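You operate a simulated robot arm through the tools that you are given. There is no shell and no other tool. Be economical: measure what you need, move in short steps, check, and stop when the job is done.

Carry out the task below with a simulated two-armed robot. There is one attempt and no reset: what you move stays moved.

TASK
On the dark top at the punch end, fold the green cloth in half and then in half again.
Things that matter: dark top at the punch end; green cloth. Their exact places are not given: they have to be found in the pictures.

The check looks at the end state, three seconds after you hand in, the way a careful person would. Anything else that was tipped, shoved, dropped, spilled or broken makes it a failure. Flat cloth is picked up by pressing the open fingertips on it (5 to 10 N) and closing them slowly along it; thin cloth reads only 2 to 8 mm in the jaws.

THE ROBOT
Two 6-joint arms with two-finger parallel grippers on one trunk, on a base that drives. Base frame: it is fixed to the floor where the robot stands at the start and does not move with it; the origin is under the middle of the robot, x ahead of it, y to its left, z up; the surface under the hand at the start is at about z = 0.95. Lengths are in m, angles in degrees, forces in N, time in s.
The left shoulder is at the start at [0.08, 0.216, 1.61], the right one opposite. With the tool pointing down near the work surface each hand reaches from about 0.1 to 0.74 m from the robot's upright axis, wherever it stands, measured 20 degrees to its own side. Places, roughly: dark top at the punch end [0.5, 0.1, 1]. Payload 3.43 kg a hand.
The tool frame of a hand sits at the grasp point between the pads (the TCP): z along the fingers, y along the line on which they close. The tips reach 0.03 m beyond it. Largest opening 0.094 m; finger width 0.028, thickness 0.01; the body of the gripper, 0.05 by 0.096 m, starts 0.055 m behind the TCP.
Orientation is that of the tool frame in the base frame, as a unit quaternion [w, x, y, z]. With the fingers straight down and closing along the base's y, the tool's x points along the base's -x, its y along +y and its z along -z.

THE INTERFACE
- The arms move only by the tool nudge_tool. It takes "left_rows", "right_rows" or both (then of equal length, played together; a hand with none holds still); each is a list of rows, each a list of 7 numbers: the shift along the tool's x, y, z in m, then the turn, a rotation vector about the tool's x, y, z in degrees, then the opening in per cent of the stroke, from 0 (shut) to 100 (fully open). In form: [[tx, ty, tz, rx, ry, rz, grip], ...]. A call has 1 to 12 rows; each row is the pose to reach, as a shift and turn from the pose commanded when the call began, along the tool's axes at that moment. Each row takes 0.2 s and may step no farther than 0.05 m and 8.6 degrees from the row before; otherwise, or with a gripper value out of range, the whole call is refused. A pose out of reach is approached as far as the arm can. The call stops where the force on the tool passes 40 N (or 10 N more than at its start, if that is more) or the arm is blocked; 0.2 s more then pass. The fingers move at their own pace (about 0.072 m/s each) and stop on an object; they squeeze with about 28 N. The grip force told is the motor's: it shows also when the fingers shut on nothing. Time passes only in rows, and 0.2 s behind the last, so rows that repeat a pose let the fingers close. The reply holds the time, the measured pose of the TCP, the force on the tool along the base axes, the opening and the grip force, in the units named above and with some noise, with the torque about the TCP (base axes, N m) and any sound that the robot's microphone picked up.
- Cameras (640 x 400 px; columns grow to the right, rows downward): "scene" is now at [0.0938, 0.0114, 1.7518]; the picture's right is [0.17, -0.99, 0.00], its down [-0.87, -0.15, -0.46] and it looks along [0.46, 0.08, -0.89] (base axes); focal length 294 px, centre (320, 200). "left" rides on the left gripper at [0.076, -0.014, -0.102] in its tool frame; the picture's right is [0.18, 0.98, 0.00], its down [-0.75, 0.14, -0.64] and it looks along [-0.63, 0.12, 0.77] (tool axes); focal length 243 px, centre (320, 200). "right" rides on the right gripper at [0.076, 0.014, -0.102] in its tool frame; the picture's right is [-0.18, 0.98, 0.00], its down [-0.75, -0.14, -0.64] and it looks along [-0.63, -0.12, 0.77] (tool axes); focal length 243 px, centre (320, 200).
- snapshot(camera): a new picture of that camera. No time passes.
- slide_trunk(by): slides the trunk up (or, below 0, down) by that many m; the arms and the scene camera ride with it, the base frame stays. It gives what a move gives, with no picture.
- drive_base(legs): drives the robot by 1 to 6 legs, each [ahead, left, turn to the left] in m, m and degrees, along the robot's own axes; the way and the turn of a leg run together, so that a leg with both is an arc; at most 1.5 m and 180 degrees a leg. The arms and the cameras ride along, it lands a little off, and it stops where it bumps. It gives what a move gives.
- head_to(pan, tilt): turns the head with the scene camera to pan (to the left, within 86 degrees either way) and tilt (down, from -29 to 69), counted from straight ahead of the robot. It gives what a move gives.
- point_at(camera, pixels): there is no depth. For up to 12 entries [column, row, z] of the newest picture of that camera ("zoom" is the newest enlarged one), the place [x, y] in the base frame at which the ray of that pixel passes the height z, good to about 0.002 m. No time passes.
- enlarge(camera, box): a new picture of the part [left, top, right, bottom] of that camera's present view, enlarged. No time passes.
- close_job(): hands the job in; it is judged then, once.

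Go step by step. Measure first, check grasps and placings, and put right what went wrong. The budget is 80 turns and 62 pictures, counting those below and the enlarged ones. Unless the task says otherwise, let go and move clear before handing in, and close with one line.

The tools are called after "Request:" as name(argument=value, ...) on one line, values as JSON. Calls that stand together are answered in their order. nudge_tool: Moves the arms, as the interface text tells. Its arguments: {"type":"object","properties":{"left_rows":{"type":"array"},"right_rows":{"type":"array"}},"required":[]} The other tools are called the same way: slide_trunk (by) slides the trunk up or down; drive_base (legs) drives the base; head_to (pan, tilt) turns the head that bears the scene camera; snapshot (camera) takes a picture; point_at (camera, pixels) gives the place at which the rays of pixels pass given heights; enlarge (camera, box) takes an enlarged picture of a part of a camera's view; close_job () hands the job in.

At the start:

```text
time_s: 0.0
left_tool_pos: [0.4987, 0.3979, 1.0624]
left_orientation: [0.0, 0.0, 1.0, 0.0]
left_force: [-1.0, -0.1, 0.0]
left_moment: [-0.01, 0.02, 0.0]
left_gripper_width: 0.0941
left_grasp_force: 0.0
right_tool_pos: [0.636, -0.0468, 1.1296]
right_orientation: [0.0, 0.0, 1.0, 0.0]
right_force: [0.7, 0.5, 0.3]
right_moment: [-0.03, 0.0, 0.03]
right_gripper_width: 0.0941
right_grasp_force: 0.0
trunk travel left (down, up): [-0.84, 0.0]
robot x, y, heading: [-0.0039, 0.0013, -0.1]
head pan, tilt: [9.8, 62.4]
```

scene: 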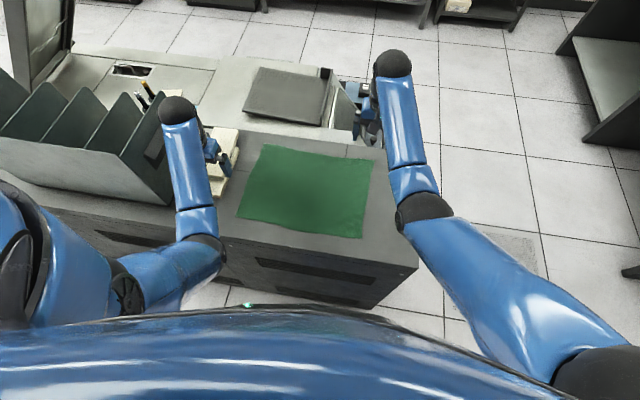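
right: 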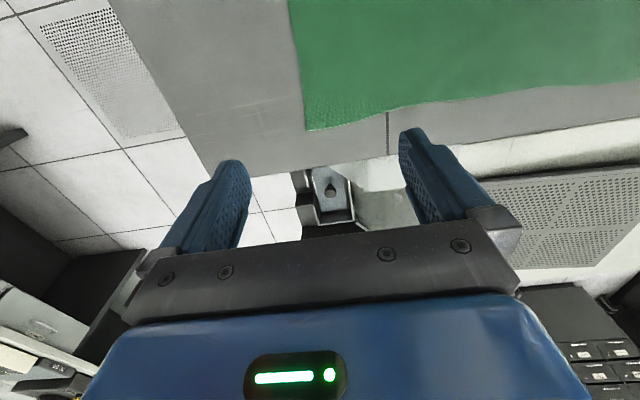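
left: 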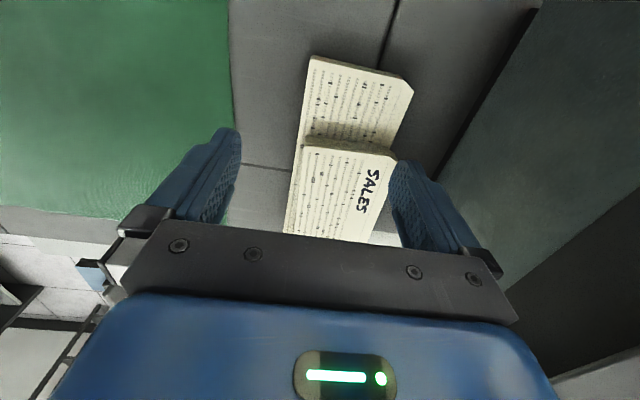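

The green cloth lies in the scene picture with corners near (264,144), (371,160), (362,238), (237,217). I measure those at the surface height.

Request:
point_at(camera="scene", pixels=[[264, 144, 0.95], [371, 160, 0.95], [362, 238, 0.95], [237, 217, 0.95], [418, 267, 0.95], [378, 147, 0.95], [240, 132, 0.95], [220, 237, 0.95], [213, 195, 0.97], [239, 130, 0.97]])

Request:
enlarge(camera="scene", box=[200, 110, 440, 310])

```text
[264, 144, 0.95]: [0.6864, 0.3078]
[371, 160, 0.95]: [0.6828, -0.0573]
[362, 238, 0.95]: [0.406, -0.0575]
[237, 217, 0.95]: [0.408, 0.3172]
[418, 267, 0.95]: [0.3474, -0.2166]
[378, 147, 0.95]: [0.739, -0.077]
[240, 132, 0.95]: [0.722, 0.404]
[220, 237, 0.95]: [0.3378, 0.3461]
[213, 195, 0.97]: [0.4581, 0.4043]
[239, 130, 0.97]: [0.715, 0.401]
```

```text
2.00 times, centred on (320, 210) of scene
```

zoom: 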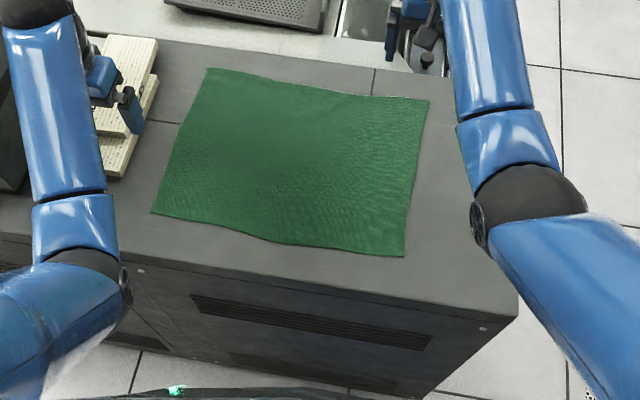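

The cloth spans x 0.405–0.685 and y −0.057–0.31, and the card decks sit to its left. I cross-check the table height and the card position with the wrist cameras, using cloth corner right (305,131) and left-picture corner (230,0).

Request:
point_at(camera="right", pixels=[[305, 131, 0.95], [305, 131, 0.93], [305, 131, 0.97], [290, 0, 0.95]])

Request:
point_at(camera="left", pixels=[[312, 57, 0.95], [305, 140, 0.97], [285, 232, 0.97], [230, 100, 0.95], [228, 5, 0.95], [226, 218, 0.95]])

Request:
point_at(camera="scene", pixels=[[371, 160, 0.93], [371, 160, 0.97], [264, 144, 0.93], [264, 144, 0.97]])

```text
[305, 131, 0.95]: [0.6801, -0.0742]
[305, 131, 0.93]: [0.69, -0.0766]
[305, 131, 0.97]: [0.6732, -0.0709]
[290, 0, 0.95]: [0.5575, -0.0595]
```

```text
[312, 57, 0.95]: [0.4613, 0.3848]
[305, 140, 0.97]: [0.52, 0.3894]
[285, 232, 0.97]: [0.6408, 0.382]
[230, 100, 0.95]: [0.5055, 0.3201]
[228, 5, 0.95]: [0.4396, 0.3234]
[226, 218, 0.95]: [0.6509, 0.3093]
```

```text
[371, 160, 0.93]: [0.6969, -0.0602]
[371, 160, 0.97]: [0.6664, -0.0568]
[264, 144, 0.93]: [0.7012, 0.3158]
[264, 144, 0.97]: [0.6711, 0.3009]
```

Both views agree: table at z≈0.95, far corners at about (0.683, −0.072) and (0.686, 0.308), cards at y≥0.38. I bring both hands above the far corners, partly closed.

Request:
nudge_tool(left_rows=[[-0.03, -0.025, 0, 0, 0, 0, 80], [-0.06, -0.05, 0, 0, 0, 0, 60], [-0.09, -0.075, 0, 0, 0, 0, 45], [-0.12, -0.1, 0, 0, 0, 0, 45], [-0.15, -0.12, 0, 0, 0, 0, 45], [-0.174, -0.12, 0.02, 0, 0, 0, 45], [-0.174, -0.12, 0.04, 0, 0, 0, 45]], right_rows=[[-0.01, 0.002, 0.02, 0, 0, 0, 80], [-0.02, 0.004, 0.04, 0, 0, 0, 60], [-0.03, 0.006, 0.06, 0, 0, 0, 45], [-0.037, 0.006, 0.08, 0, 0, 0, 45], [-0.037, 0.006, 0.1, 0, 0, 0, 45], [-0.037, 0.006, 0.108, 0, 0, 0, 45], [-0.037, 0.006, 0.108, 0, 0, 0, 45]])

Request:
snapshot(camera="left")

Request:
snapshot(camera="right")

```text
time_s: 1.6
left_tool_pos: [0.6729, 0.2772, 1.0207]
left_orientation: [-0.001, 0.0, 1.0, 0.0]
left_force: [0.5, 0.2, -0.4]
left_moment: [-0.01, -0.03, 0.03]
left_gripper_width: 0.0424
left_grasp_force: 0.1
right_tool_pos: [0.6729, -0.041, 1.0216]
right_orientation: [0.0, 0.0, 1.0, -0.001]
right_force: [0.0, 0.3, 0.0]
right_moment: [0.01, -0.04, 0.01]
right_gripper_width: 0.0425
right_grasp_force: 0.0
trunk travel left (down, up): [-0.84, 0.0]
robot x, y, heading: [0.0007, 0.0004, -0.2]
head pan, tilt: [9.8, 62.4]
```

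```text
57 pictures are left
```

left: 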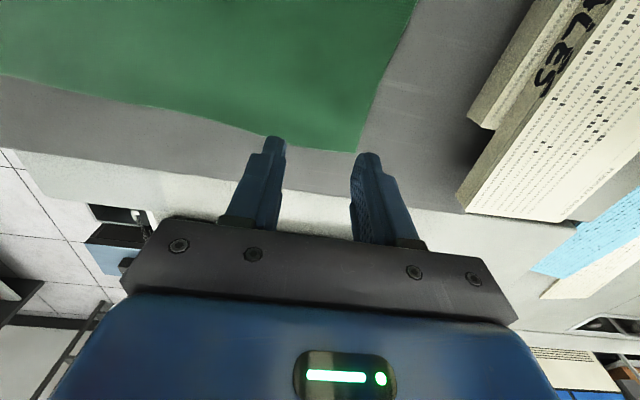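

```text
56 pictures are left
```

right: 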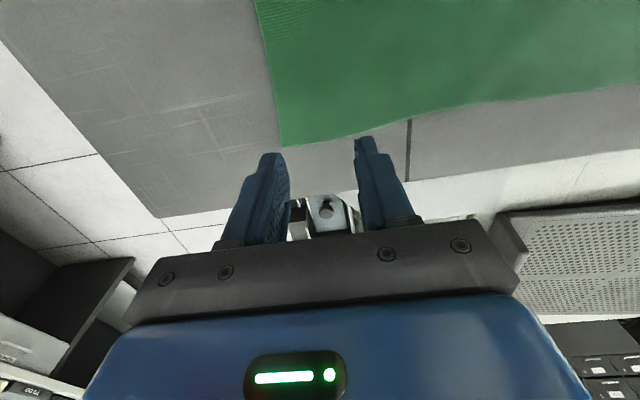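

Both hands are above the far edge. I locate the corners in these pictures: left (359,152), right (281,146), plus edge points between the fingers.

Request:
point_at(camera="left", pixels=[[359, 152, 0.951], [310, 145, 0.951], [260, 133, 0.951], [359, 152, 0.94]])

Request:
point_at(camera="right", pixels=[[281, 146, 0.951], [320, 142, 0.951], [375, 133, 0.951], [281, 146, 0.94]])

```text
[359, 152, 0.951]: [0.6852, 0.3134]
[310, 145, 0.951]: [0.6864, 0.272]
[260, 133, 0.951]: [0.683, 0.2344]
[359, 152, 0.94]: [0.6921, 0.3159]
```

```text
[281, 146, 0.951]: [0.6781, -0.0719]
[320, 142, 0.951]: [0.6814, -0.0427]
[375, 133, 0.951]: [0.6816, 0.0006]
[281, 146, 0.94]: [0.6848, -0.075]
```

Targets are right: each hand is about 35 mm inside its corner and covers the edge. I lower to just above contact.

Request:
nudge_tool(left_rows=[[0, 0, 0.015, 0, 0, 0, 45], [0, 0, 0.03, 0, 0, 0, 45], [0, 0, 0.036, 0, 0, 0, 45], [0, 0, 0.039, 0, 0, 0, 45]], right_rows=[[0.002, 0, 0.015, 0, 0, 0, 45], [0.002, 0, 0.03, 0, 0, 0, 45], [0.002, 0, 0.036, 0, 0, 0, 45], [0.002, 0, 0.039, 0, 0, 0, 45]])

```text
time_s: 2.6
left_tool_pos: [0.673, 0.2786, 0.9831]
left_orientation: [-0.001, 0.001, 1.0, 0.0]
left_force: [0.8, 0.4, -0.2]
left_moment: [-0.03, 0.01, -0.01]
left_gripper_width: 0.0423
left_grasp_force: 0.0
right_tool_pos: [0.6632, -0.042, 0.9894]
right_orientation: [-0.001, 0.0, 1.0, 0.0]
right_force: [-0.5, 0.2, 0.7]
right_moment: [-0.01, 0.05, 0.0]
right_gripper_width: 0.0426
right_grasp_force: 0.0
right hand out of reach, approached as far as the arm can: row 2, 3, 4
trunk travel left (down, up): [-0.84, 0.0]
robot x, y, heading: [0.0002, 0.0028, 0.2]
head pan, tilt: [9.8, 62.4]
```

The right hand is out of reach, having stopped at x 0.663, z 0.989. Lowering the trunk will extend the reach, so I raise both hands first and then slide down 0.12.

Request:
nudge_tool(left_rows=[[0, 0, -0.04, 0, 0, 0, 45], [0, 0, -0.08, 0, 0, 0, 45], [0, 0, -0.12, 0, 0, 0, 45], [0, 0, -0.16, 0, 0, 0, 45]], right_rows=[[0, 0, -0.04, 0, 0, 0, 45], [0, 0, -0.08, 0, 0, 0, 45], [0, 0, -0.12, 0, 0, 0, 45], [0, 0, -0.16, 0, 0, 0, 45]])

Request:
slide_trunk(by=-0.12)

```text
time_s: 3.6
left_tool_pos: [0.6726, 0.2763, 1.1426]
left_orientation: [-0.001, 0.0, 1.0, 0.0]
left_force: [-0.3, 0.2, 0.5]
left_moment: [-0.03, 0.0, 0.0]
left_gripper_width: 0.0423
left_grasp_force: 0.1
right_tool_pos: [0.6612, -0.0423, 1.1501]
right_orientation: [0.0, 0.0, 1.0, 0.0]
right_force: [0.0, -0.6, 0.6]
right_moment: [0.03, -0.01, 0.01]
right_gripper_width: 0.0421
right_grasp_force: 0.1
trunk travel left (down, up): [-0.84, 0.0]
robot x, y, heading: [-0.0021, -0.0021, 0.2]
head pan, tilt: [9.8, 62.4]
```

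```text
time_s: 5.1
left_tool_pos: [0.6728, 0.2777, 1.0235]
left_orientation: [0.0, 0.0, 1.0, 0.001]
left_force: [-0.3, -0.3, -0.7]
left_moment: [0.0, -0.03, -0.02]
left_gripper_width: 0.0424
left_grasp_force: 0.1
right_tool_pos: [0.6638, -0.0419, 1.0302]
right_orientation: [0.0, 0.001, 1.0, 0.0]
right_force: [0.0, 0.3, 0.3]
right_moment: [-0.02, -0.01, 0.0]
right_gripper_width: 0.0422
right_grasp_force: 0.1
trunk travel left (down, up): [-0.72, 0.12]
robot x, y, heading: [0.0025, -0.0036, 0.1]
head pan, tilt: [9.8, 62.4]
```

The trunk is lower and the hands are back just above the cloth. I descend again with the right hand corrected 7 mm forward.

Request:
nudge_tool(left_rows=[[0, 0, 0.015, 0, 0, 0, 45], [0, 0, 0.03, 0, 0, 0, 45], [0, 0, 0.037, 0, 0, 0, 45], [0, 0, 0.041, 0, 0, 0, 45]], right_rows=[[-0.007, 0, 0.015, 0, 0, 0, 45], [-0.007, 0, 0.032, 0, 0, 0, 45], [-0.007, 0, 0.044, 0, 0, 0, 45], [-0.007, 0, 0.048, 0, 0, 0, 45]])

```text
time_s: 6.1
left_tool_pos: [0.6734, 0.2774, 0.9819]
left_orientation: [0.0, 0.001, 1.0, 0.0]
left_force: [-1.4, 0.3, 1.9]
left_moment: [0.01, 0.01, 0.02]
left_gripper_width: 0.0421
left_grasp_force: 0.1
right_tool_pos: [0.6701, -0.0434, 0.9818]
right_orientation: [0.0, 0.0, 1.0, 0.0]
right_force: [-0.1, -1.0, 0.5]
right_moment: [0.0, 0.01, 0.01]
right_gripper_width: 0.042
right_grasp_force: 0.1
trunk travel left (down, up): [-0.72, 0.12]
robot x, y, heading: [0.0004, 0.0072, -0.0]
head pan, tilt: [9.8, 62.4]
```

Reach is fine now, and the left hand shows first contact (1.9 N). I go down in 1–2 mm steps.

Request:
nudge_tool(left_rows=[[0, 0, 0.001, 0, 0, 0, 45], [0, 0, 0.001, 0, 0, 0, 45]], right_rows=[[0, 0, 0.001, 0, 0, 0, 45], [0, 0, 0.002, 0, 0, 0, 45]])

```text
time_s: 6.7
left_tool_pos: [0.6727, 0.2785, 0.9811]
left_orientation: [0.002, -0.001, 1.0, 0.0]
left_force: [0.7, 0.5, 3.6]
left_moment: [0.03, -0.04, -0.04]
left_gripper_width: 0.0424
left_grasp_force: 0.0
right_tool_pos: [0.67, -0.0428, 0.9806]
right_orientation: [0.001, 0.001, 1.0, 0.0]
right_force: [-0.9, -0.7, 5.5]
right_moment: [-0.04, 0.04, 0.01]
right_gripper_width: 0.0423
right_grasp_force: 0.0
trunk travel left (down, up): [-0.72, 0.12]
robot x, y, heading: [-0.0033, 0.0016, -0.0]
head pan, tilt: [9.8, 62.4]
```

Contact force is about 2 N per mm. I press to about 7–8 N and close slowly.

Request:
nudge_tool(left_rows=[[0, 0, 0.002, 0, 0, 0, 45], [0, 0, 0.002, 0, 0, 0, 40], [0, 0, 0.002, 0, 0, 0, 35], [0, 0, 0.002, 0, 0, 0, 30], [0, 0, 0.002, 0, 0, 0, 25], [0, 0, 0.002, 0, 0, 0, 20], [0, 0, 0.002, 0, 0, 0, 15], [0, 0, 0.002, 0, 0, 0, 10], [0, 0, 0.002, 0, 0, 0, 5], [0, 0, 0.002, 0, 0, 0, 0], [0, 0, 0.002, 0, 0, 0, 0], [0, 0, 0.002, 0, 0, 0, 0]], right_rows=[[0, 0, 0.001, 0, 0, 0, 45], [0, 0, 0.001, 0, 0, 0, 40], [0, 0, 0.001, 0, 0, 0, 35], [0, 0, 0.001, 0, 0, 0, 30], [0, 0, 0.001, 0, 0, 0, 25], [0, 0, 0.001, 0, 0, 0, 20], [0, 0, 0.001, 0, 0, 0, 15], [0, 0, 0.001, 0, 0, 0, 10], [0, 0, 0.001, 0, 0, 0, 5], [0, 0, 0.001, 0, 0, 0, 0], [0, 0, 0.001, 0, 0, 0, 0], [0, 0, 0.001, 0, 0, 0, 0]])

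Request:
snapshot(camera="scene")

```text
time_s: 9.3
left_tool_pos: [0.6685, 0.2761, 0.9807]
left_orientation: [0.002, 0.0, 1.0, 0.0]
left_force: [0.7, -8.7, 14.1]
left_moment: [-0.22, 0.01, -0.05]
left_gripper_width: 0.0024
left_grasp_force: 28.3
right_tool_pos: [0.6675, -0.0431, 0.9835]
right_orientation: [0.002, 0.0, 1.0, 0.001]
right_force: [-0.6, 7.9, 17.4]
right_moment: [0.26, 0.04, -0.06]
right_gripper_width: 0.0043
right_grasp_force: 27.9
trunk travel left (down, up): [-0.72, 0.12]
robot x, y, heading: [0.0005, 0.003, -0.1]
head pan, tilt: [9.8, 62.4]
```

```text
55 pictures are left
```

scene: 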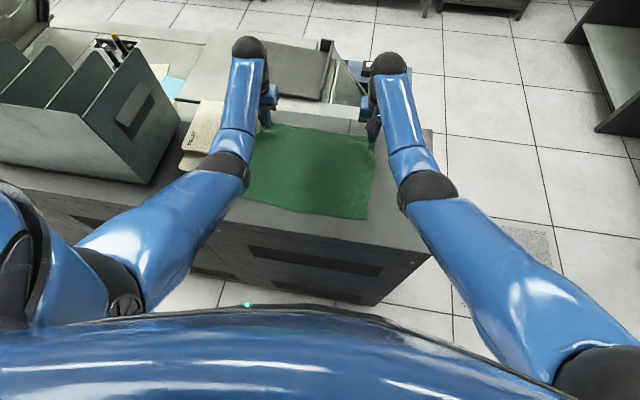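

Both jaws hold cloth (2.4 and 4.3 mm), with some tension between the hands. I lift a little, easing the hands 3 mm inward, and check.

Request:
nudge_tool(left_rows=[[0, -0.003, -0.01, 0, 0, 0, 0], [0.002, -0.003, -0.03, 0, 0, 0, 0], [0.004, -0.003, -0.05, 0, 0, 0, 0]], right_rows=[[0, 0.003, -0.01, 0, 0, 0, 0], [0.002, 0.003, -0.03, 0, 0, 0, 0], [0.004, 0.003, -0.05, 0, 0, 0, 0]])

Request:
snapshot(camera="left")

Request:
snapshot(camera="right")

Request:
snapshot(camera="scene")

```text
time_s: 10.1
left_tool_pos: [0.6668, 0.2744, 1.0303]
left_orientation: [0.001, 0.0, 1.0, 0.0]
left_force: [0.3, -4.6, 0.5]
left_moment: [-0.07, -0.01, 0.0]
left_gripper_width: 0.0023
left_grasp_force: 27.6
right_tool_pos: [0.6638, -0.0391, 1.0307]
right_orientation: [0.0, 0.0, 1.0, 0.0]
right_force: [-0.4, 3.8, -0.1]
right_moment: [0.15, -0.02, 0.01]
right_gripper_width: 0.002
right_grasp_force: 27.6
trunk travel left (down, up): [-0.72, 0.12]
robot x, y, heading: [0.0044, 0.004, 0.2]
head pan, tilt: [9.8, 62.4]
```

```text
54 pictures are left
```

left: 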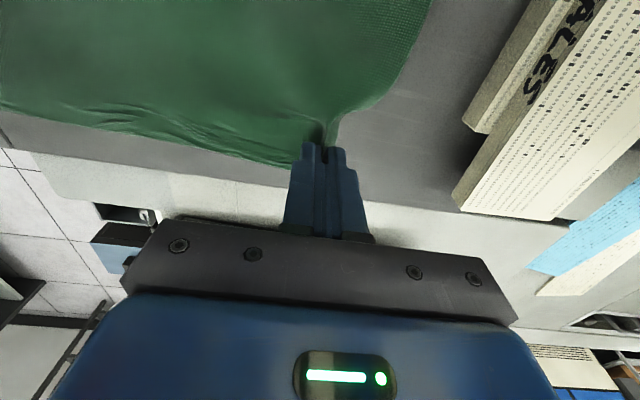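

```text
53 pictures are left
```

right: 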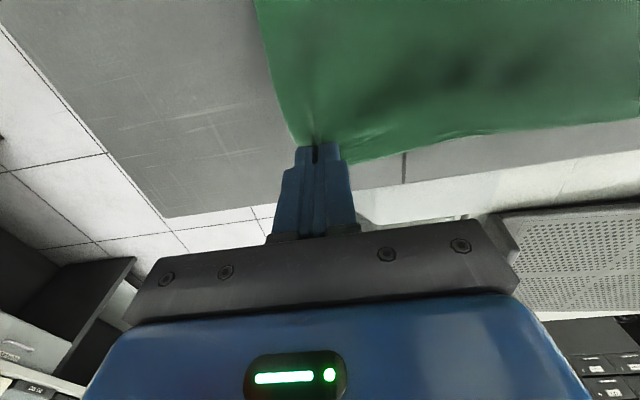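

```text
52 pictures are left
```

scene: 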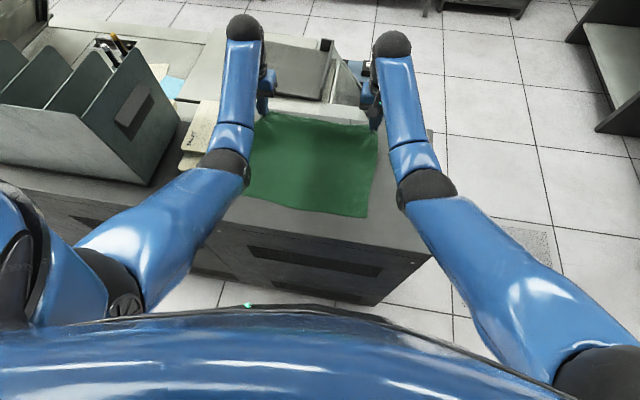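

Both corners are held and lifted. I zoom in on the pinches to see how much edge is in the jaws.

Request:
enlarge(camera="left", box=[240, 90, 400, 190])

Request:
enlarge(camera="right", box=[240, 90, 400, 190])

```text
4.00 times, centred on (320, 140) of left
```

zoom: 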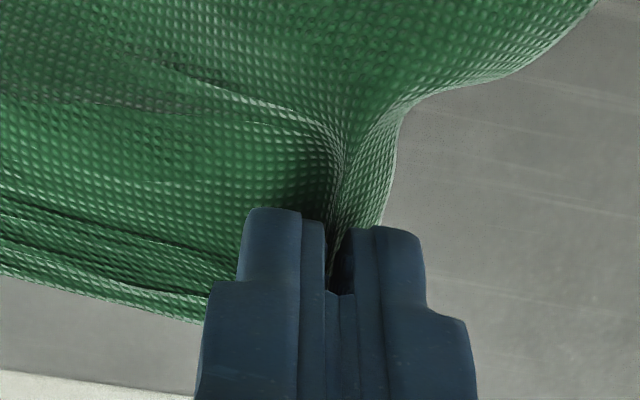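

```text
4.00 times, centred on (320, 140) of right
```

zoom: 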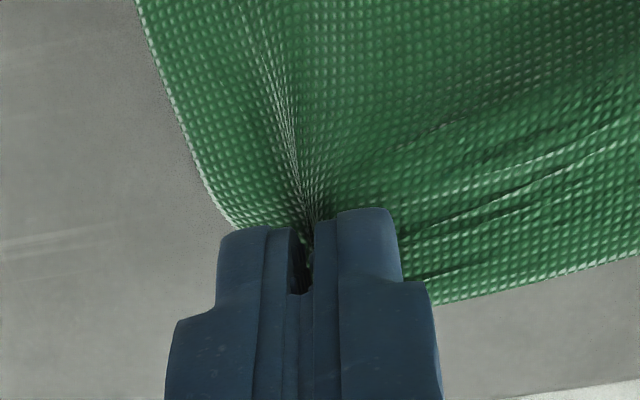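

The jaws hold about 25 mm of edge depth, which would leave a back-bent hem after folding. I lay it back down, open, and regrip with only about 10 mm of depth.

Request:
nudge_tool(left_rows=[[-0.002, 0, 0.02, 0, 0, 0, 0], [-0.004, 0.003, 0.04, 0, 0, 0, 0], [-0.004, 0.003, 0.048, 0, 0, 0, 0], [-0.004, 0.003, 0.049, 0, 0, 0, 10], [-0.004, 0.003, 0.049, 0, 0, 0, 20], [-0.004, 0.003, 0.049, 0, 0, 0, 30], [-0.004, 0.003, 0.049, 0, 0, 0, 40], [-0.004, 0.003, 0.048, 0, 0, 0, 50], [-0.004, 0.003, 0.03, 0, 0, 0, 50], [-0.004, 0.003, 0.0, 0, 0, 0, 45]], right_rows=[[-0.002, 0, 0.02, 0, 0, 0, 0], [-0.004, -0.003, 0.04, 0, 0, 0, 0], [-0.004, -0.003, 0.048, 0, 0, 0, 0], [-0.004, -0.003, 0.049, 0, 0, 0, 10], [-0.004, -0.003, 0.049, 0, 0, 0, 20], [-0.004, -0.003, 0.049, 0, 0, 0, 30], [-0.004, -0.003, 0.049, 0, 0, 0, 40], [-0.004, -0.003, 0.048, 0, 0, 0, 50], [-0.004, -0.003, 0.03, 0, 0, 0, 50], [-0.004, -0.003, 0.0, 0, 0, 0, 45]])

Request:
snapshot(camera="left")

Request:
snapshot(camera="right")

```text
time_s: 12.3
left_tool_pos: [0.6716, 0.2772, 1.0295]
left_orientation: [0.0, 0.0, 1.0, 0.0]
left_force: [0.0, -0.6, 0.1]
left_moment: [0.0, -0.03, 0.03]
left_gripper_width: 0.0421
left_grasp_force: 0.0
right_tool_pos: [0.6681, -0.0419, 1.0294]
right_orientation: [0.001, 0.0, 1.0, 0.0]
right_force: [0.0, -0.4, 0.3]
right_moment: [-0.04, -0.01, -0.02]
right_gripper_width: 0.0422
right_grasp_force: 0.0
trunk travel left (down, up): [-0.72, 0.12]
robot x, y, heading: [-0.0013, -0.0004, 0.1]
head pan, tilt: [9.8, 62.4]
```

```text
49 pictures are left
```

left: 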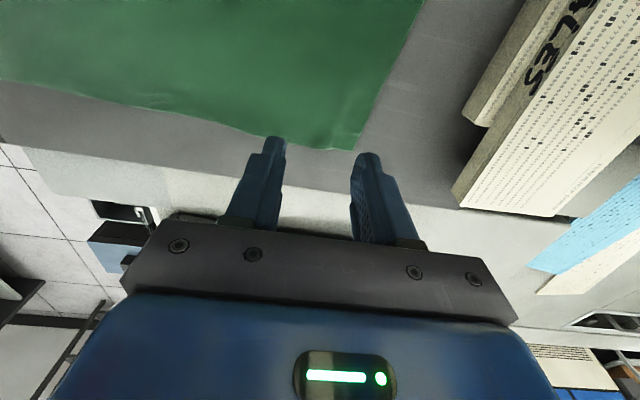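

```text
48 pictures are left
```

right: 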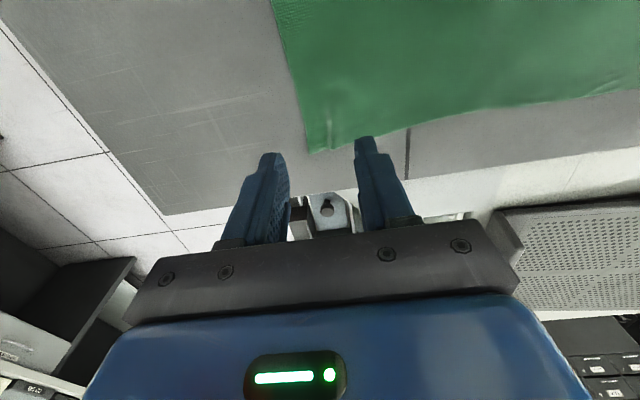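

Released neatly: cloth flat again, corners now at left (356,150) and right (310,153). I remeasure.

Request:
point_at(camera="left", pixels=[[356, 150, 0.952], [330, 149, 0.952], [280, 140, 0.952]])

Request:
point_at(camera="right", pixels=[[310, 153, 0.952], [340, 145, 0.952], [375, 137, 0.952]])

```text
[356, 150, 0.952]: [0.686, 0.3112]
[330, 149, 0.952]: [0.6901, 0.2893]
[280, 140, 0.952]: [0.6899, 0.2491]
```

```text
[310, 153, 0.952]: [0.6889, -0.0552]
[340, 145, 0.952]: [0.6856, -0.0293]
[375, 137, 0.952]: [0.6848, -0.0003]
```

I move forward about 21 mm so only about 11 mm of edge lies under the fingers, narrow the opening to 30 %, and press down.

Request:
nudge_tool(left_rows=[[-0.021, 0.009, 0.0, 0, 0, 0, 35], [-0.021, 0.009, 0.02, 0, 0, 0, 30], [-0.021, 0.009, 0.04, 0, 0, 0, 30], [-0.021, 0.009, 0.047, 0, 0, 0, 30], [-0.021, 0.009, 0.049, 0, 0, 0, 30]], right_rows=[[-0.022, 0.012, 0.0, 0, 0, 0, 35], [-0.022, 0.012, 0.02, 0, 0, 0, 30], [-0.022, 0.012, 0.04, 0, 0, 0, 30], [-0.022, 0.012, 0.047, 0, 0, 0, 30], [-0.022, 0.012, 0.049, 0, 0, 0, 30]])

```text
time_s: 13.5
left_tool_pos: [0.6933, 0.2865, 0.9818]
left_orientation: [0.002, 0.0, 1.0, 0.0]
left_force: [0.1, -0.4, 5.5]
left_moment: [-0.04, 0.05, 0.02]
left_gripper_width: 0.0283
left_grasp_force: 0.0
right_tool_pos: [0.6916, -0.0298, 0.9809]
right_orientation: [0.001, 0.0, 1.0, 0.0]
right_force: [-0.6, -0.1, 1.2]
right_moment: [-0.02, -0.01, 0.01]
right_gripper_width: 0.0281
right_grasp_force: 0.0
trunk travel left (down, up): [-0.72, 0.12]
robot x, y, heading: [0.0005, 0.0045, 0.2]
head pan, tilt: [9.8, 62.4]
```

Positions reached with 5.5 N on the left and 1.2 N on the right. I press slightly more, close slowly, then lift a little.

Request:
nudge_tool(left_rows=[[0, 0, 0.001, 0, 0, 0, 30], [0, 0, 0.001, 0, 0, 0, 26], [0, 0, 0.001, 0, 0, 0, 22], [0, 0, 0.001, 0, 0, 0, 18], [0, 0, 0.001, 0, 0, 0, 14], [0, 0, 0.001, 0, 0, 0, 10], [0, 0, 0.001, 0, 0, 0, 6], [0, 0, 0.001, 0, 0, 0, 2], [0, 0, 0.001, 0, 0, 0, 0], [0, 0, 0.001, 0, 0, 0, 0], [0, -0.002, -0.015, 0, 0, 0, 0], [0.003, -0.002, -0.04, 0, 0, 0, 0]], right_rows=[[0, 0, 0.003, 0, 0, 0, 30], [0, 0, 0.003, 0, 0, 0, 26], [0, 0, 0.003, 0, 0, 0, 22], [0, 0, 0.003, 0, 0, 0, 18], [0, 0, 0.003, 0, 0, 0, 14], [0, 0, 0.003, 0, 0, 0, 10], [0, 0, 0.003, 0, 0, 0, 6], [0, 0, 0.003, 0, 0, 0, 2], [0, 0, 0.003, 0, 0, 0, 0], [0, 0, 0.003, 0, 0, 0, 0], [0, 0.002, -0.015, 0, 0, 0, 0], [0.003, 0.002, -0.04, 0, 0, 0, 0]])

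Request:
enlarge(camera="left", box=[200, 60, 440, 210])

Request:
enlarge(camera="right", box=[200, 60, 440, 210])

```text
time_s: 16.1
left_tool_pos: [0.6886, 0.2831, 1.0205]
left_orientation: [0.0, -0.001, 1.0, 0.0]
left_force: [-0.2, -4.2, 0.5]
left_moment: [-0.09, -0.03, 0.05]
left_gripper_width: 0.0019
left_grasp_force: 27.9
right_tool_pos: [0.6868, -0.0296, 1.0188]
right_orientation: [-0.001, 0.0, 1.0, 0.0]
right_force: [0.1, 4.8, 0.1]
right_moment: [0.12, -0.03, -0.09]
right_gripper_width: 0.0022
right_grasp_force: 27.9
trunk travel left (down, up): [-0.72, 0.12]
robot x, y, heading: [0.0019, -0.0019, 0.1]
head pan, tilt: [9.8, 62.4]
```

```text
2.67 times, centred on (320, 135) of left
```

zoom: 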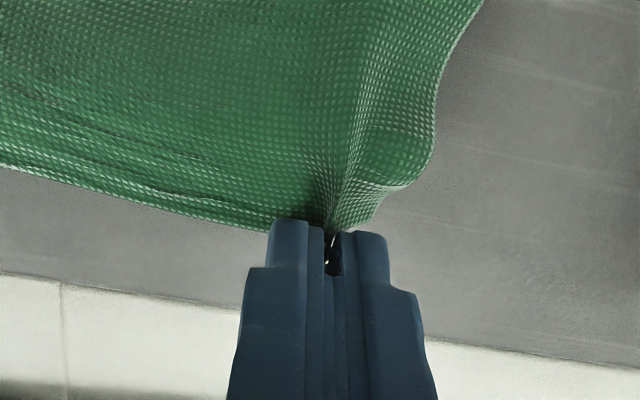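

```text
2.67 times, centred on (320, 135) of right
```

zoom: 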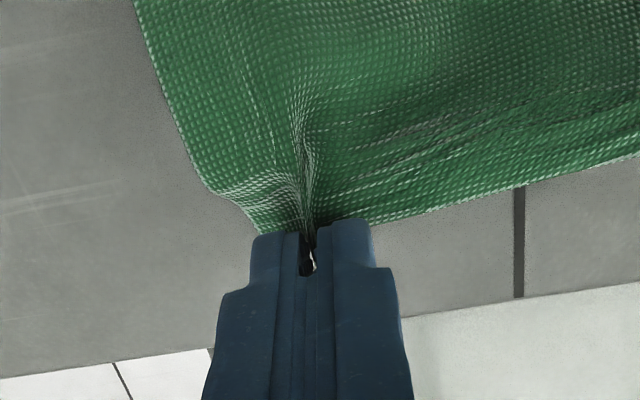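

Both hold a shallow pinch at the edge. I carry the edge up and over the fold line at x≈0.546, first half of the arc.

Request:
nudge_tool(left_rows=[[0.014, 0, -0.02, 0, 0, 0, 0], [0.03, 0, -0.04, 0, 0, 0, 0], [0.05, 0, -0.06, 0, 0, 0, 0], [0.07, 0, -0.075, 0, 0, 0, 0], [0.09, 0, -0.087, 0, 0, 0, 0], [0.11, 0, -0.095, 0, 0, 0, 0], [0.13, 0, -0.1, 0, 0, 0, 0], [0.15, 0, -0.1, 0, 0, 0, 0]], right_rows=[[0.014, 0, -0.02, 0, 0, 0, 0], [0.03, 0, -0.04, 0, 0, 0, 0], [0.05, 0, -0.06, 0, 0, 0, 0], [0.07, 0, -0.075, 0, 0, 0, 0], [0.09, 0, -0.087, 0, 0, 0, 0], [0.11, 0, -0.095, 0, 0, 0, 0], [0.13, 0, -0.1, 0, 0, 0, 0], [0.15, 0, -0.1, 0, 0, 0, 0]])

Request:
snapshot(camera="scene")

Request:
snapshot(camera="left")

```text
time_s: 17.9
left_tool_pos: [0.6418, 0.2957, 1.0349]
left_orientation: [0.0, 0.0, 1.0, 0.0]
left_force: [-0.6, 0.3, 0.1]
left_moment: [-0.04, 0.0, 0.01]
left_gripper_width: 0.0022
left_grasp_force: 28.1
left hand out of reach, approached as far as the arm can: row 2, 3, 4, 5, 6, 7, 8
right_tool_pos: [0.62, -0.0027, 1.0479]
right_orientation: [0.001, 0.001, 1.0, 0.0]
right_force: [0.4, -0.1, -0.3]
right_moment: [0.01, -0.02, 0.0]
right_gripper_width: 0.0023
right_grasp_force: 27.7
right hand out of reach, approached as far as the arm can: row 3, 4, 5, 6, 7, 8
trunk travel left (down, up): [-0.72, 0.12]
robot x, y, heading: [0.0003, 0.0006, -0.3]
head pan, tilt: [9.8, 62.4]
```

```text
45 pictures are left
```

scene: 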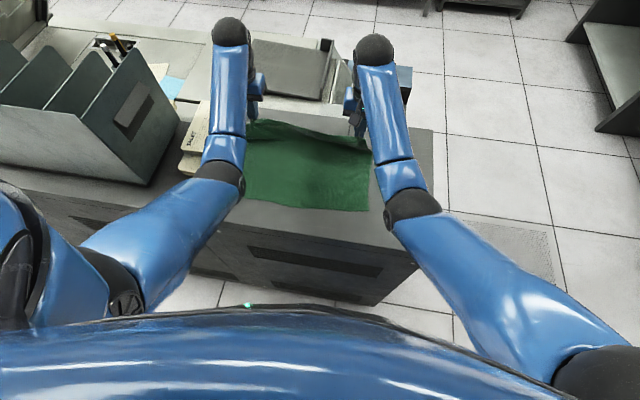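

```text
44 pictures are left
```

left: 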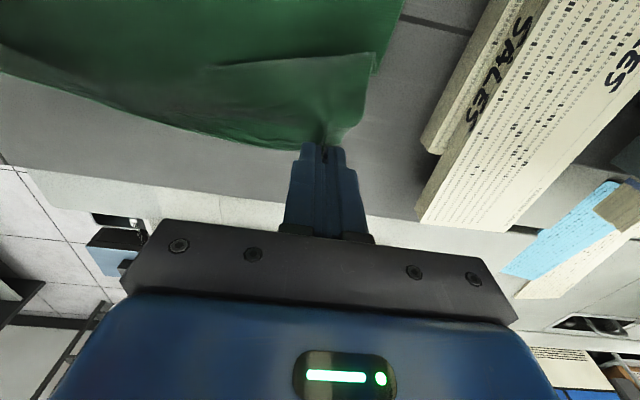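

With the trunk low the hands cannot come closer in, and both stopped short of the arc at z≈1.04. I slide the trunk back up 0.07, which lifts the edge as wanted.

Request:
slide_trunk(by=0.07)

```text
time_s: 19.0
left_tool_pos: [0.6446, 0.296, 1.1052]
left_orientation: [-0.001, 0.0, 1.0, 0.0]
left_force: [0.3, -0.5, 0.2]
left_moment: [0.05, -0.01, 0.05]
left_gripper_width: 0.0019
left_grasp_force: 27.8
right_tool_pos: [0.6189, -0.0033, 1.1171]
right_orientation: [-0.001, 0.0, 1.0, 0.0]
right_force: [-0.3, 0.6, 0.1]
right_moment: [0.02, 0.0, 0.01]
right_gripper_width: 0.0024
right_grasp_force: 28.4
trunk travel left (down, up): [-0.79, 0.05]
robot x, y, heading: [0.0019, -0.0014, 0.0]
head pan, tilt: [9.8, 62.4]
```

Tips are now at about 1.08. I bring both hands to x≈0.58 and restore their y spacing.

Request:
nudge_tool(left_rows=[[0.02, -0.004, 0, 0, 0, 0, 0], [0.04, -0.008, 0, 0, 0, 0, 0], [0.055, -0.012, 0, 0, 0, 0, 0], [0.065, -0.012, 0, 0, 0, 0, 0]], right_rows=[[0.0, -0.008, 0.005, 0, 0, 0, 0], [0.015, -0.016, 0.01, 0, 0, 0, 0], [0.03, -0.024, 0.01, 0, 0, 0, 0], [0.039, -0.024, 0.012, 0, 0, 0, 0]])

```text
time_s: 20.0
left_tool_pos: [0.6062, 0.2872, 1.0716]
left_orientation: [0.001, 0.0, 1.0, 0.0]
left_force: [-0.8, -2.3, -0.3]
left_moment: [-0.1, 0.01, 0.04]
left_gripper_width: 0.002
left_grasp_force: 28.0
left hand out of reach, approached as far as the arm can: row 1, 2, 3, 4
right_tool_pos: [0.5984, -0.0228, 1.0902]
right_orientation: [0.0, 0.0, 1.0, 0.0]
right_force: [0.0, 2.5, 0.3]
right_moment: [0.04, 0.01, -0.03]
right_gripper_width: 0.0025
right_grasp_force: 28.1
right hand out of reach, approached as far as the arm can: row 2, 3, 4
trunk travel left (down, up): [-0.79, 0.05]
robot x, y, heading: [-0.0007, 0.0017, -0.0]
head pan, tilt: [9.8, 62.4]
```

Still limited at this trunk height, so I slide the rest of the way up and continue.

Request:
slide_trunk(by=0.05)

Request:
nudge_tool(left_rows=[[0.02, -0.001, 0, 0, 0, 0, 0], [0.04, -0.002, 0, 0, 0, 0, 0], [0.056, -0.004, 0, 0, 0, 0, 0]], right_rows=[[0.015, -0.001, 0.004, 0, 0, 0, 0], [0.032, -0.002, 0.01, 0, 0, 0, 0], [0.048, -0.003, 0.018, 0, 0, 0, 0]])

```text
time_s: 20.9
left_tool_pos: [0.607, 0.2874, 1.12]
left_orientation: [-0.001, 0.0, 1.0, 0.0]
left_force: [0.2, -2.8, 0.0]
left_moment: [-0.06, 0.01, 0.02]
left_gripper_width: 0.0021
left_grasp_force: 28.0
right_tool_pos: [0.6004, -0.0228, 1.1395]
right_orientation: [0.0, 0.0, 1.0, 0.0]
right_force: [1.6, 2.7, 0.0]
right_moment: [0.07, 0.02, -0.02]
right_gripper_width: 0.0023
right_grasp_force: 28.1
trunk travel left (down, up): [-0.84, 0.0]
robot x, y, heading: [-0.0033, 0.0026, -0.1]
head pan, tilt: [9.8, 62.4]
```

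```text
time_s: 21.7
left_tool_pos: [0.5697, 0.2865, 1.0954]
left_orientation: [0.002, 0.0, 1.0, 0.0]
left_force: [-0.5, -1.0, 0.7]
left_moment: [-0.03, 0.05, 0.05]
left_gripper_width: 0.002
left_grasp_force: 27.8
left hand out of reach, approached as far as the arm can: row 1, 2, 3
right_tool_pos: [0.5593, -0.0219, 1.1107]
right_orientation: [0.001, 0.0, 1.0, 0.001]
right_force: [0.1, 2.0, 0.3]
right_moment: [0.04, -0.01, -0.03]
right_gripper_width: 0.0022
right_grasp_force: 28.3
right hand out of reach, approached as far as the arm can: row 1, 2, 3
trunk travel left (down, up): [-0.84, 0.0]
robot x, y, heading: [0.0029, 0.0019, 0.2]
head pan, tilt: [9.8, 62.4]
```

The ceiling on z drops as the hands come in, but it still leaves enough for the second half of the arc. I continue in and down, and look at the shape at x≈0.48.

Request:
nudge_tool(left_rows=[[0.02, 0, 0.014, 0, 0, 0, 0], [0.04, 0, 0.03, 0, 0, 0, 0], [0.06, 0.001, 0.045, 0, 0, 0, 0], [0.08, 0.002, 0.06, 0, 0, 0, 0]], right_rows=[[0.015, -0.002, 0.014, 0, 0, 0, 0], [0.032, -0.004, 0.038, 0, 0, 0, 0], [0.05, -0.006, 0.056, 0, 0, 0, 0], [0.07, -0.008, 0.075, 0, 0, 0, 0]])

Request:
snapshot(camera="scene")

Request:
snapshot(camera="left")

Request:
snapshot(camera="right")

```text
time_s: 22.7
left_tool_pos: [0.4885, 0.2869, 1.0369]
left_orientation: [0.001, 0.001, 1.0, 0.0]
left_force: [-0.3, -5.2, -0.2]
left_moment: [-0.17, 0.01, 0.06]
left_gripper_width: 0.0021
left_grasp_force: 27.4
right_tool_pos: [0.4893, -0.0286, 1.035]
right_orientation: [0.002, 0.0, 1.0, 0.001]
right_force: [1.0, 5.8, 0.9]
right_moment: [0.17, -0.02, -0.08]
right_gripper_width: 0.0024
right_grasp_force: 27.7
trunk travel left (down, up): [-0.84, 0.0]
robot x, y, heading: [-0.0032, 0.004, 0.2]
head pan, tilt: [9.8, 62.4]
```

```text
43 pictures are left
```

scene: 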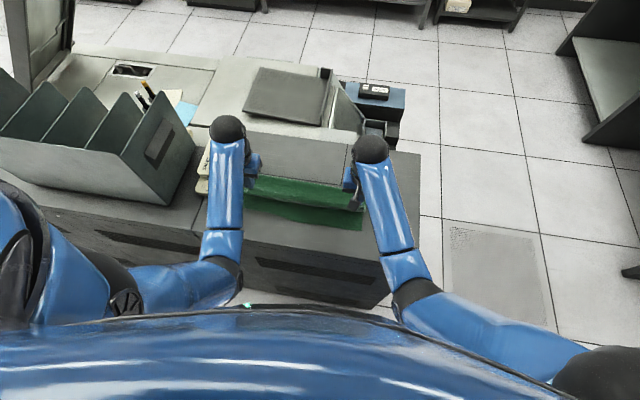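

```text
42 pictures are left
```

left: 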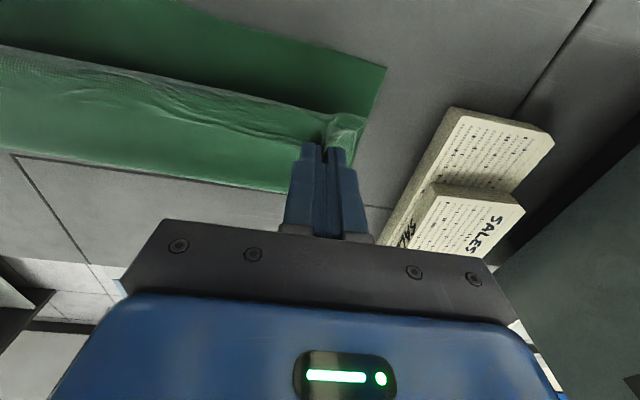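

```text
41 pictures are left
```

right: 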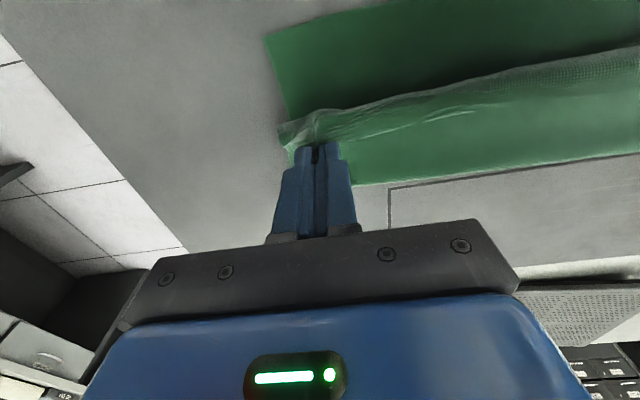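

The fold is forming well, with the bottom layer in place. I measure its near corners: left (387,68), right (264,36).

Request:
point_at(camera="left", pixels=[[387, 68, 0.952], [200, 12, 0.952]])

Request:
point_at(camera="right", pixels=[[264, 36, 0.952], [400, 10, 0.952]])

Request:
point_at(camera="scene", pixels=[[361, 230, 0.952], [248, 208, 0.952]])

```text
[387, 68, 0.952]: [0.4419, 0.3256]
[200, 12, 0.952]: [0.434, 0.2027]
```

```text
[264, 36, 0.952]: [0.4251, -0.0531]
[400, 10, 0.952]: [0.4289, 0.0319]
```

```text
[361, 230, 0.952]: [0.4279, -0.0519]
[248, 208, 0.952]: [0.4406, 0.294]
```

The bottom layer's near edge sits at x≈0.442 on the left and 0.425 on the right. I bring the held edge over it (left TCP x 0.457, right 0.442) and down to just touching.

Request:
nudge_tool(left_rows=[[0.012, 0.001, 0.01, 0, 0, 0, 0], [0.022, 0.002, 0.025, 0, 0, 0, 0], [0.03, 0.003, 0.04, 0, 0, 0, 0], [0.0315, 0.003, 0.05, 0, 0, 0, 0], [0.0315, 0.003, 0.052, 0, 0, 0, 0]], right_rows=[[0.016, 0, 0.01, 0, 0, 0, 0], [0.032, 0, 0.025, 0, 0, 0, 0], [0.044, 0, 0.038, 0, 0, 0, 0], [0.047, 0, 0.048, 0, 0, 0, 0], [0.047, 0, 0.05, 0, 0, 0, 0]])

Request:
snapshot(camera="left")

Request:
snapshot(camera="right")

```text
time_s: 23.9
left_tool_pos: [0.4588, 0.2896, 0.9836]
left_orientation: [0.001, 0.0, 1.0, -0.001]
left_force: [-0.4, -10.3, 1.3]
left_moment: [-0.31, 0.02, 0.14]
left_gripper_width: 0.0019
left_grasp_force: 27.8
right_tool_pos: [0.4425, -0.0285, 0.9864]
right_orientation: [0.001, -0.001, 1.0, 0.001]
right_force: [0.6, 9.5, 0.3]
right_moment: [0.3, -0.01, -0.13]
right_gripper_width: 0.0023
right_grasp_force: 28.4
trunk travel left (down, up): [-0.84, 0.0]
robot x, y, heading: [0.0001, 0.0043, 0.3]
head pan, tilt: [9.8, 62.4]
```

```text
40 pictures are left
```

left: 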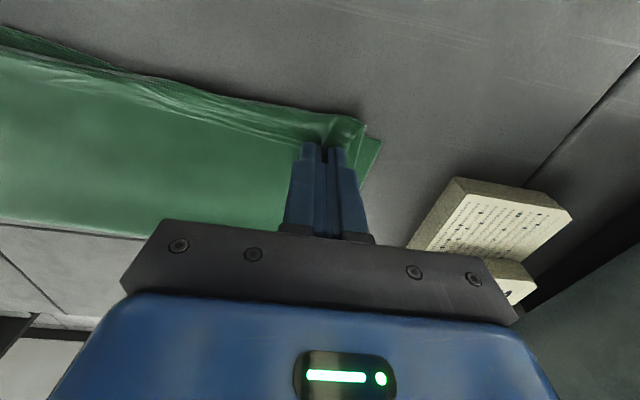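

```text
39 pictures are left
```

right: 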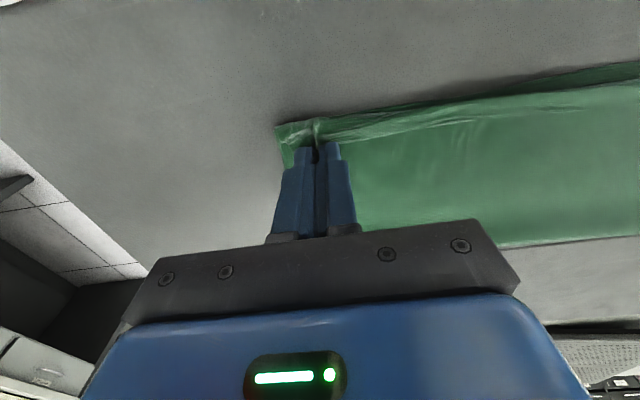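

The top edge is lined up over the bottom one. I ease the tension, release slowly with light contact, and lift straight up.

Request:
nudge_tool(left_rows=[[0, -0.003, 0.001, 0, 0, 0, 0], [0, -0.003, 0.001, 0, 0, 0, 6], [0, -0.003, 0.001, 0, 0, 0, 12], [0, -0.003, 0.001, 0, 0, 0, 18], [0, -0.003, 0.001, 0, 0, 0, 24], [0, -0.003, 0.001, 0, 0, 0, 30], [0, -0.003, 0.0, 0, 0, 0, 34], [0, -0.003, -0.03, 0, 0, 0, 36], [0, -0.003, -0.06, 0, 0, 0, 36]], right_rows=[[0, 0.003, 0.003, 0, 0, 0, 0], [0, 0.003, 0.004, 0, 0, 0, 6], [0, 0.003, 0.004, 0, 0, 0, 12], [0, 0.003, 0.004, 0, 0, 0, 18], [0, 0.003, 0.004, 0, 0, 0, 24], [0, 0.003, 0.004, 0, 0, 0, 30], [0, 0.003, 0.003, 0, 0, 0, 34], [0, 0.003, -0.03, 0, 0, 0, 36], [0, 0.003, -0.06, 0, 0, 0, 36]])

Request:
snapshot(camera="left")

Request:
snapshot(camera="right")

Request:
enlarge(camera="scene", box=[200, 130, 400, 255])

```text
time_s: 25.9
left_tool_pos: [0.4595, 0.2881, 1.0427]
left_orientation: [0.001, 0.0, 1.0, 0.0]
left_force: [-0.3, 0.5, 0.3]
left_moment: [-0.01, 0.01, 0.03]
left_gripper_width: 0.0336
left_grasp_force: 0.1
right_tool_pos: [0.4422, -0.0261, 1.0447]
right_orientation: [0.0, 0.001, 1.0, -0.001]
right_force: [-0.5, -0.7, 0.3]
right_moment: [0.01, -0.04, -0.03]
right_gripper_width: 0.0338
right_grasp_force: 0.0
trunk travel left (down, up): [-0.84, 0.0]
robot x, y, heading: [-0.0004, -0.0022, -0.0]
head pan, tilt: [9.8, 62.4]
```

```text
38 pictures are left
```

left: 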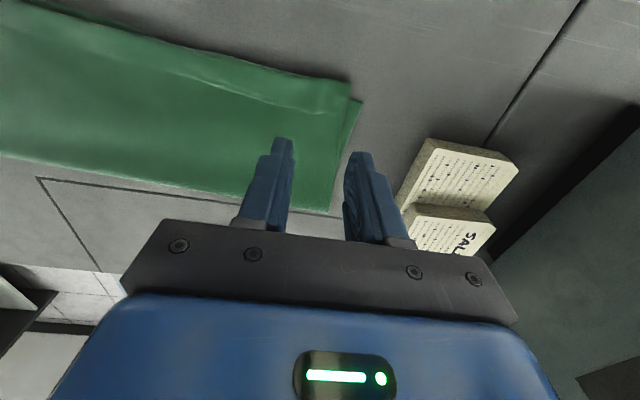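

```text
37 pictures are left
```

right: 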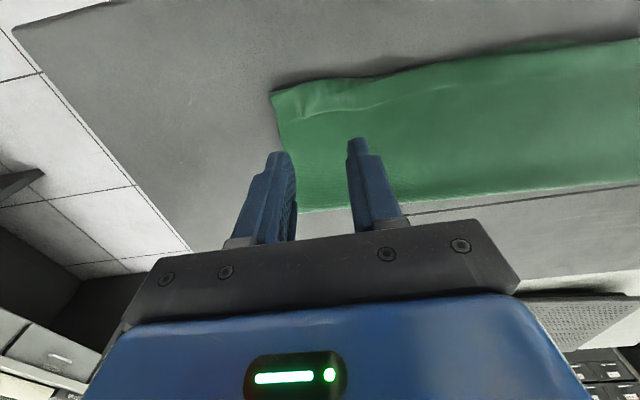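

```text
3.20 times, centred on (300, 192) of scene
```

zoom: 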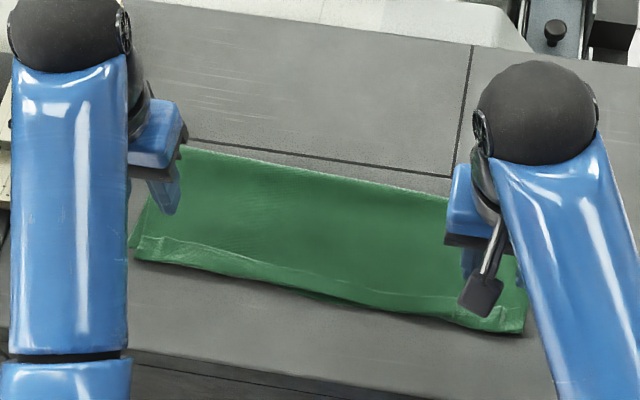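

The first fold lies neatly. I move the hands clear to measure the half-folded cloth.

Request:
nudge_tool(left_rows=[[0, 0.02, -0.02, 0, 0, 0, 36], [0, 0.04, -0.02, 0, 0, 0, 36], [0, 0.06, -0.02, 0, 0, 0, 36]], right_rows=[[0, -0.04, -0.01, 0, 0, 0, 36], [-0.02, -0.08, -0.03, 0, 0, 0, 36], [-0.05, -0.12, -0.05, 0, 0, 0, 36]])

Request:
enlarge(camera="scene", box=[200, 130, 400, 255])

```text
refused: row 3 steps farther than a row can; nothing moved
```

```text
3.20 times, centred on (300, 192) of scene
```

zoom: 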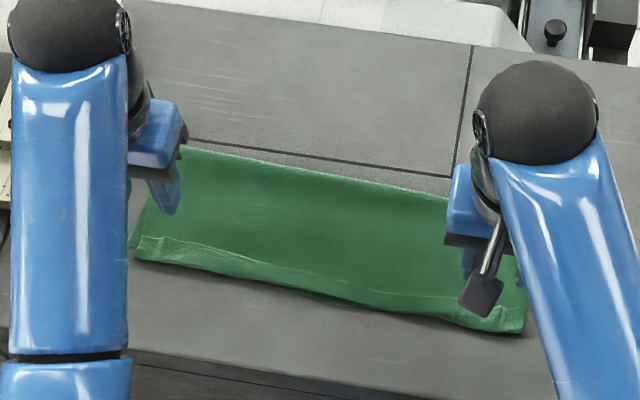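

One row stepped too far, so nothing moved. I repeat with smaller steps.

Request:
nudge_tool(left_rows=[[0, 0.015, -0.02, 0, 0, 0, 36], [0, 0.03, -0.02, 0, 0, 0, 36], [0, 0.045, -0.02, 0, 0, 0, 36], [0, 0.06, -0.02, 0, 0, 0, 36]], right_rows=[[0, -0.03, -0.01, 0, 0, 0, 36], [-0.015, -0.06, -0.02, 0, 0, 0, 36], [-0.03, -0.09, -0.03, 0, 0, 0, 36], [-0.05, -0.12, -0.04, 0, 0, 0, 36]])

Request:
enlarge(camera="scene", box=[200, 130, 400, 255])

Request:
snapshot(camera="left")

```text
time_s: 26.9
left_tool_pos: [0.4629, 0.3492, 1.0545]
left_orientation: [0.002, 0.0, 1.0, 0.002]
left_force: [0.5, -0.4, 0.1]
left_moment: [0.03, -0.01, -0.01]
left_gripper_width: 0.0337
left_grasp_force: 0.1
left hand out of reach, approached as far as the arm can: row 1, 2, 3, 4
right_tool_pos: [0.5004, -0.146, 1.0618]
right_orientation: [0.002, 0.001, 1.0, 0.001]
right_force: [0.1, 0.3, 0.6]
right_moment: [0.02, 0.02, 0.01]
right_gripper_width: 0.0339
right_grasp_force: 0.1
right hand out of reach, approached as far as the arm can: row 2, 3, 4
trunk travel left (down, up): [-0.84, 0.0]
robot x, y, heading: [-0.0002, 0.0032, 0.3]
head pan, tilt: [9.8, 62.4]
```

```text
3.20 times, centred on (300, 192) of scene
```

zoom: 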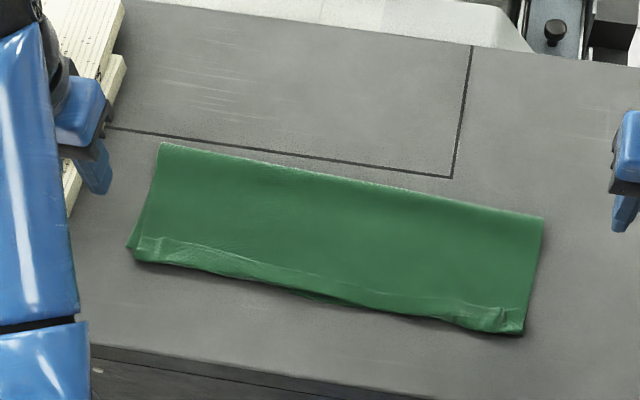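

```text
33 pictures are left
```

left: 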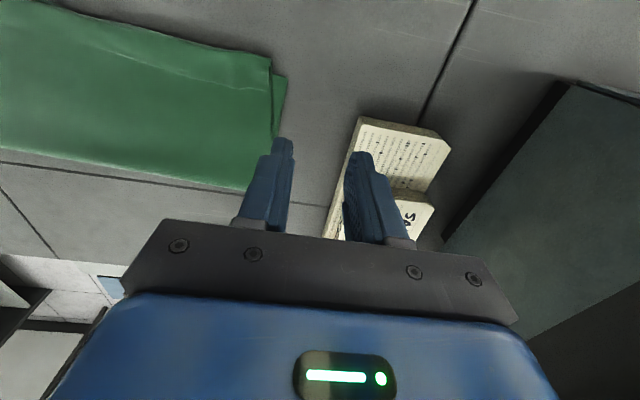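

The half-fold is clean: zoom corners (161,143), (543,217), (522,334), (130,258). I measure them.

Request:
point_at(camera="zoom", pixels=[[161, 143, 0.953], [543, 217, 0.953], [522, 334, 0.953], [132, 255, 0.953], [145, 200, 0.953], [534, 275, 0.953], [90, 345, 0.95], [640, 370, 0.95]])

```text
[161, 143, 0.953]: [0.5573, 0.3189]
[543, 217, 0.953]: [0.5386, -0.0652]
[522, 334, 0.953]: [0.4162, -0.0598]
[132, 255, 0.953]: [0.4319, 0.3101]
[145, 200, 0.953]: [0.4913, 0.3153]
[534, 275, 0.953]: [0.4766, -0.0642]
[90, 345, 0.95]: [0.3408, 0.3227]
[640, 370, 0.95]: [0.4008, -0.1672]
```

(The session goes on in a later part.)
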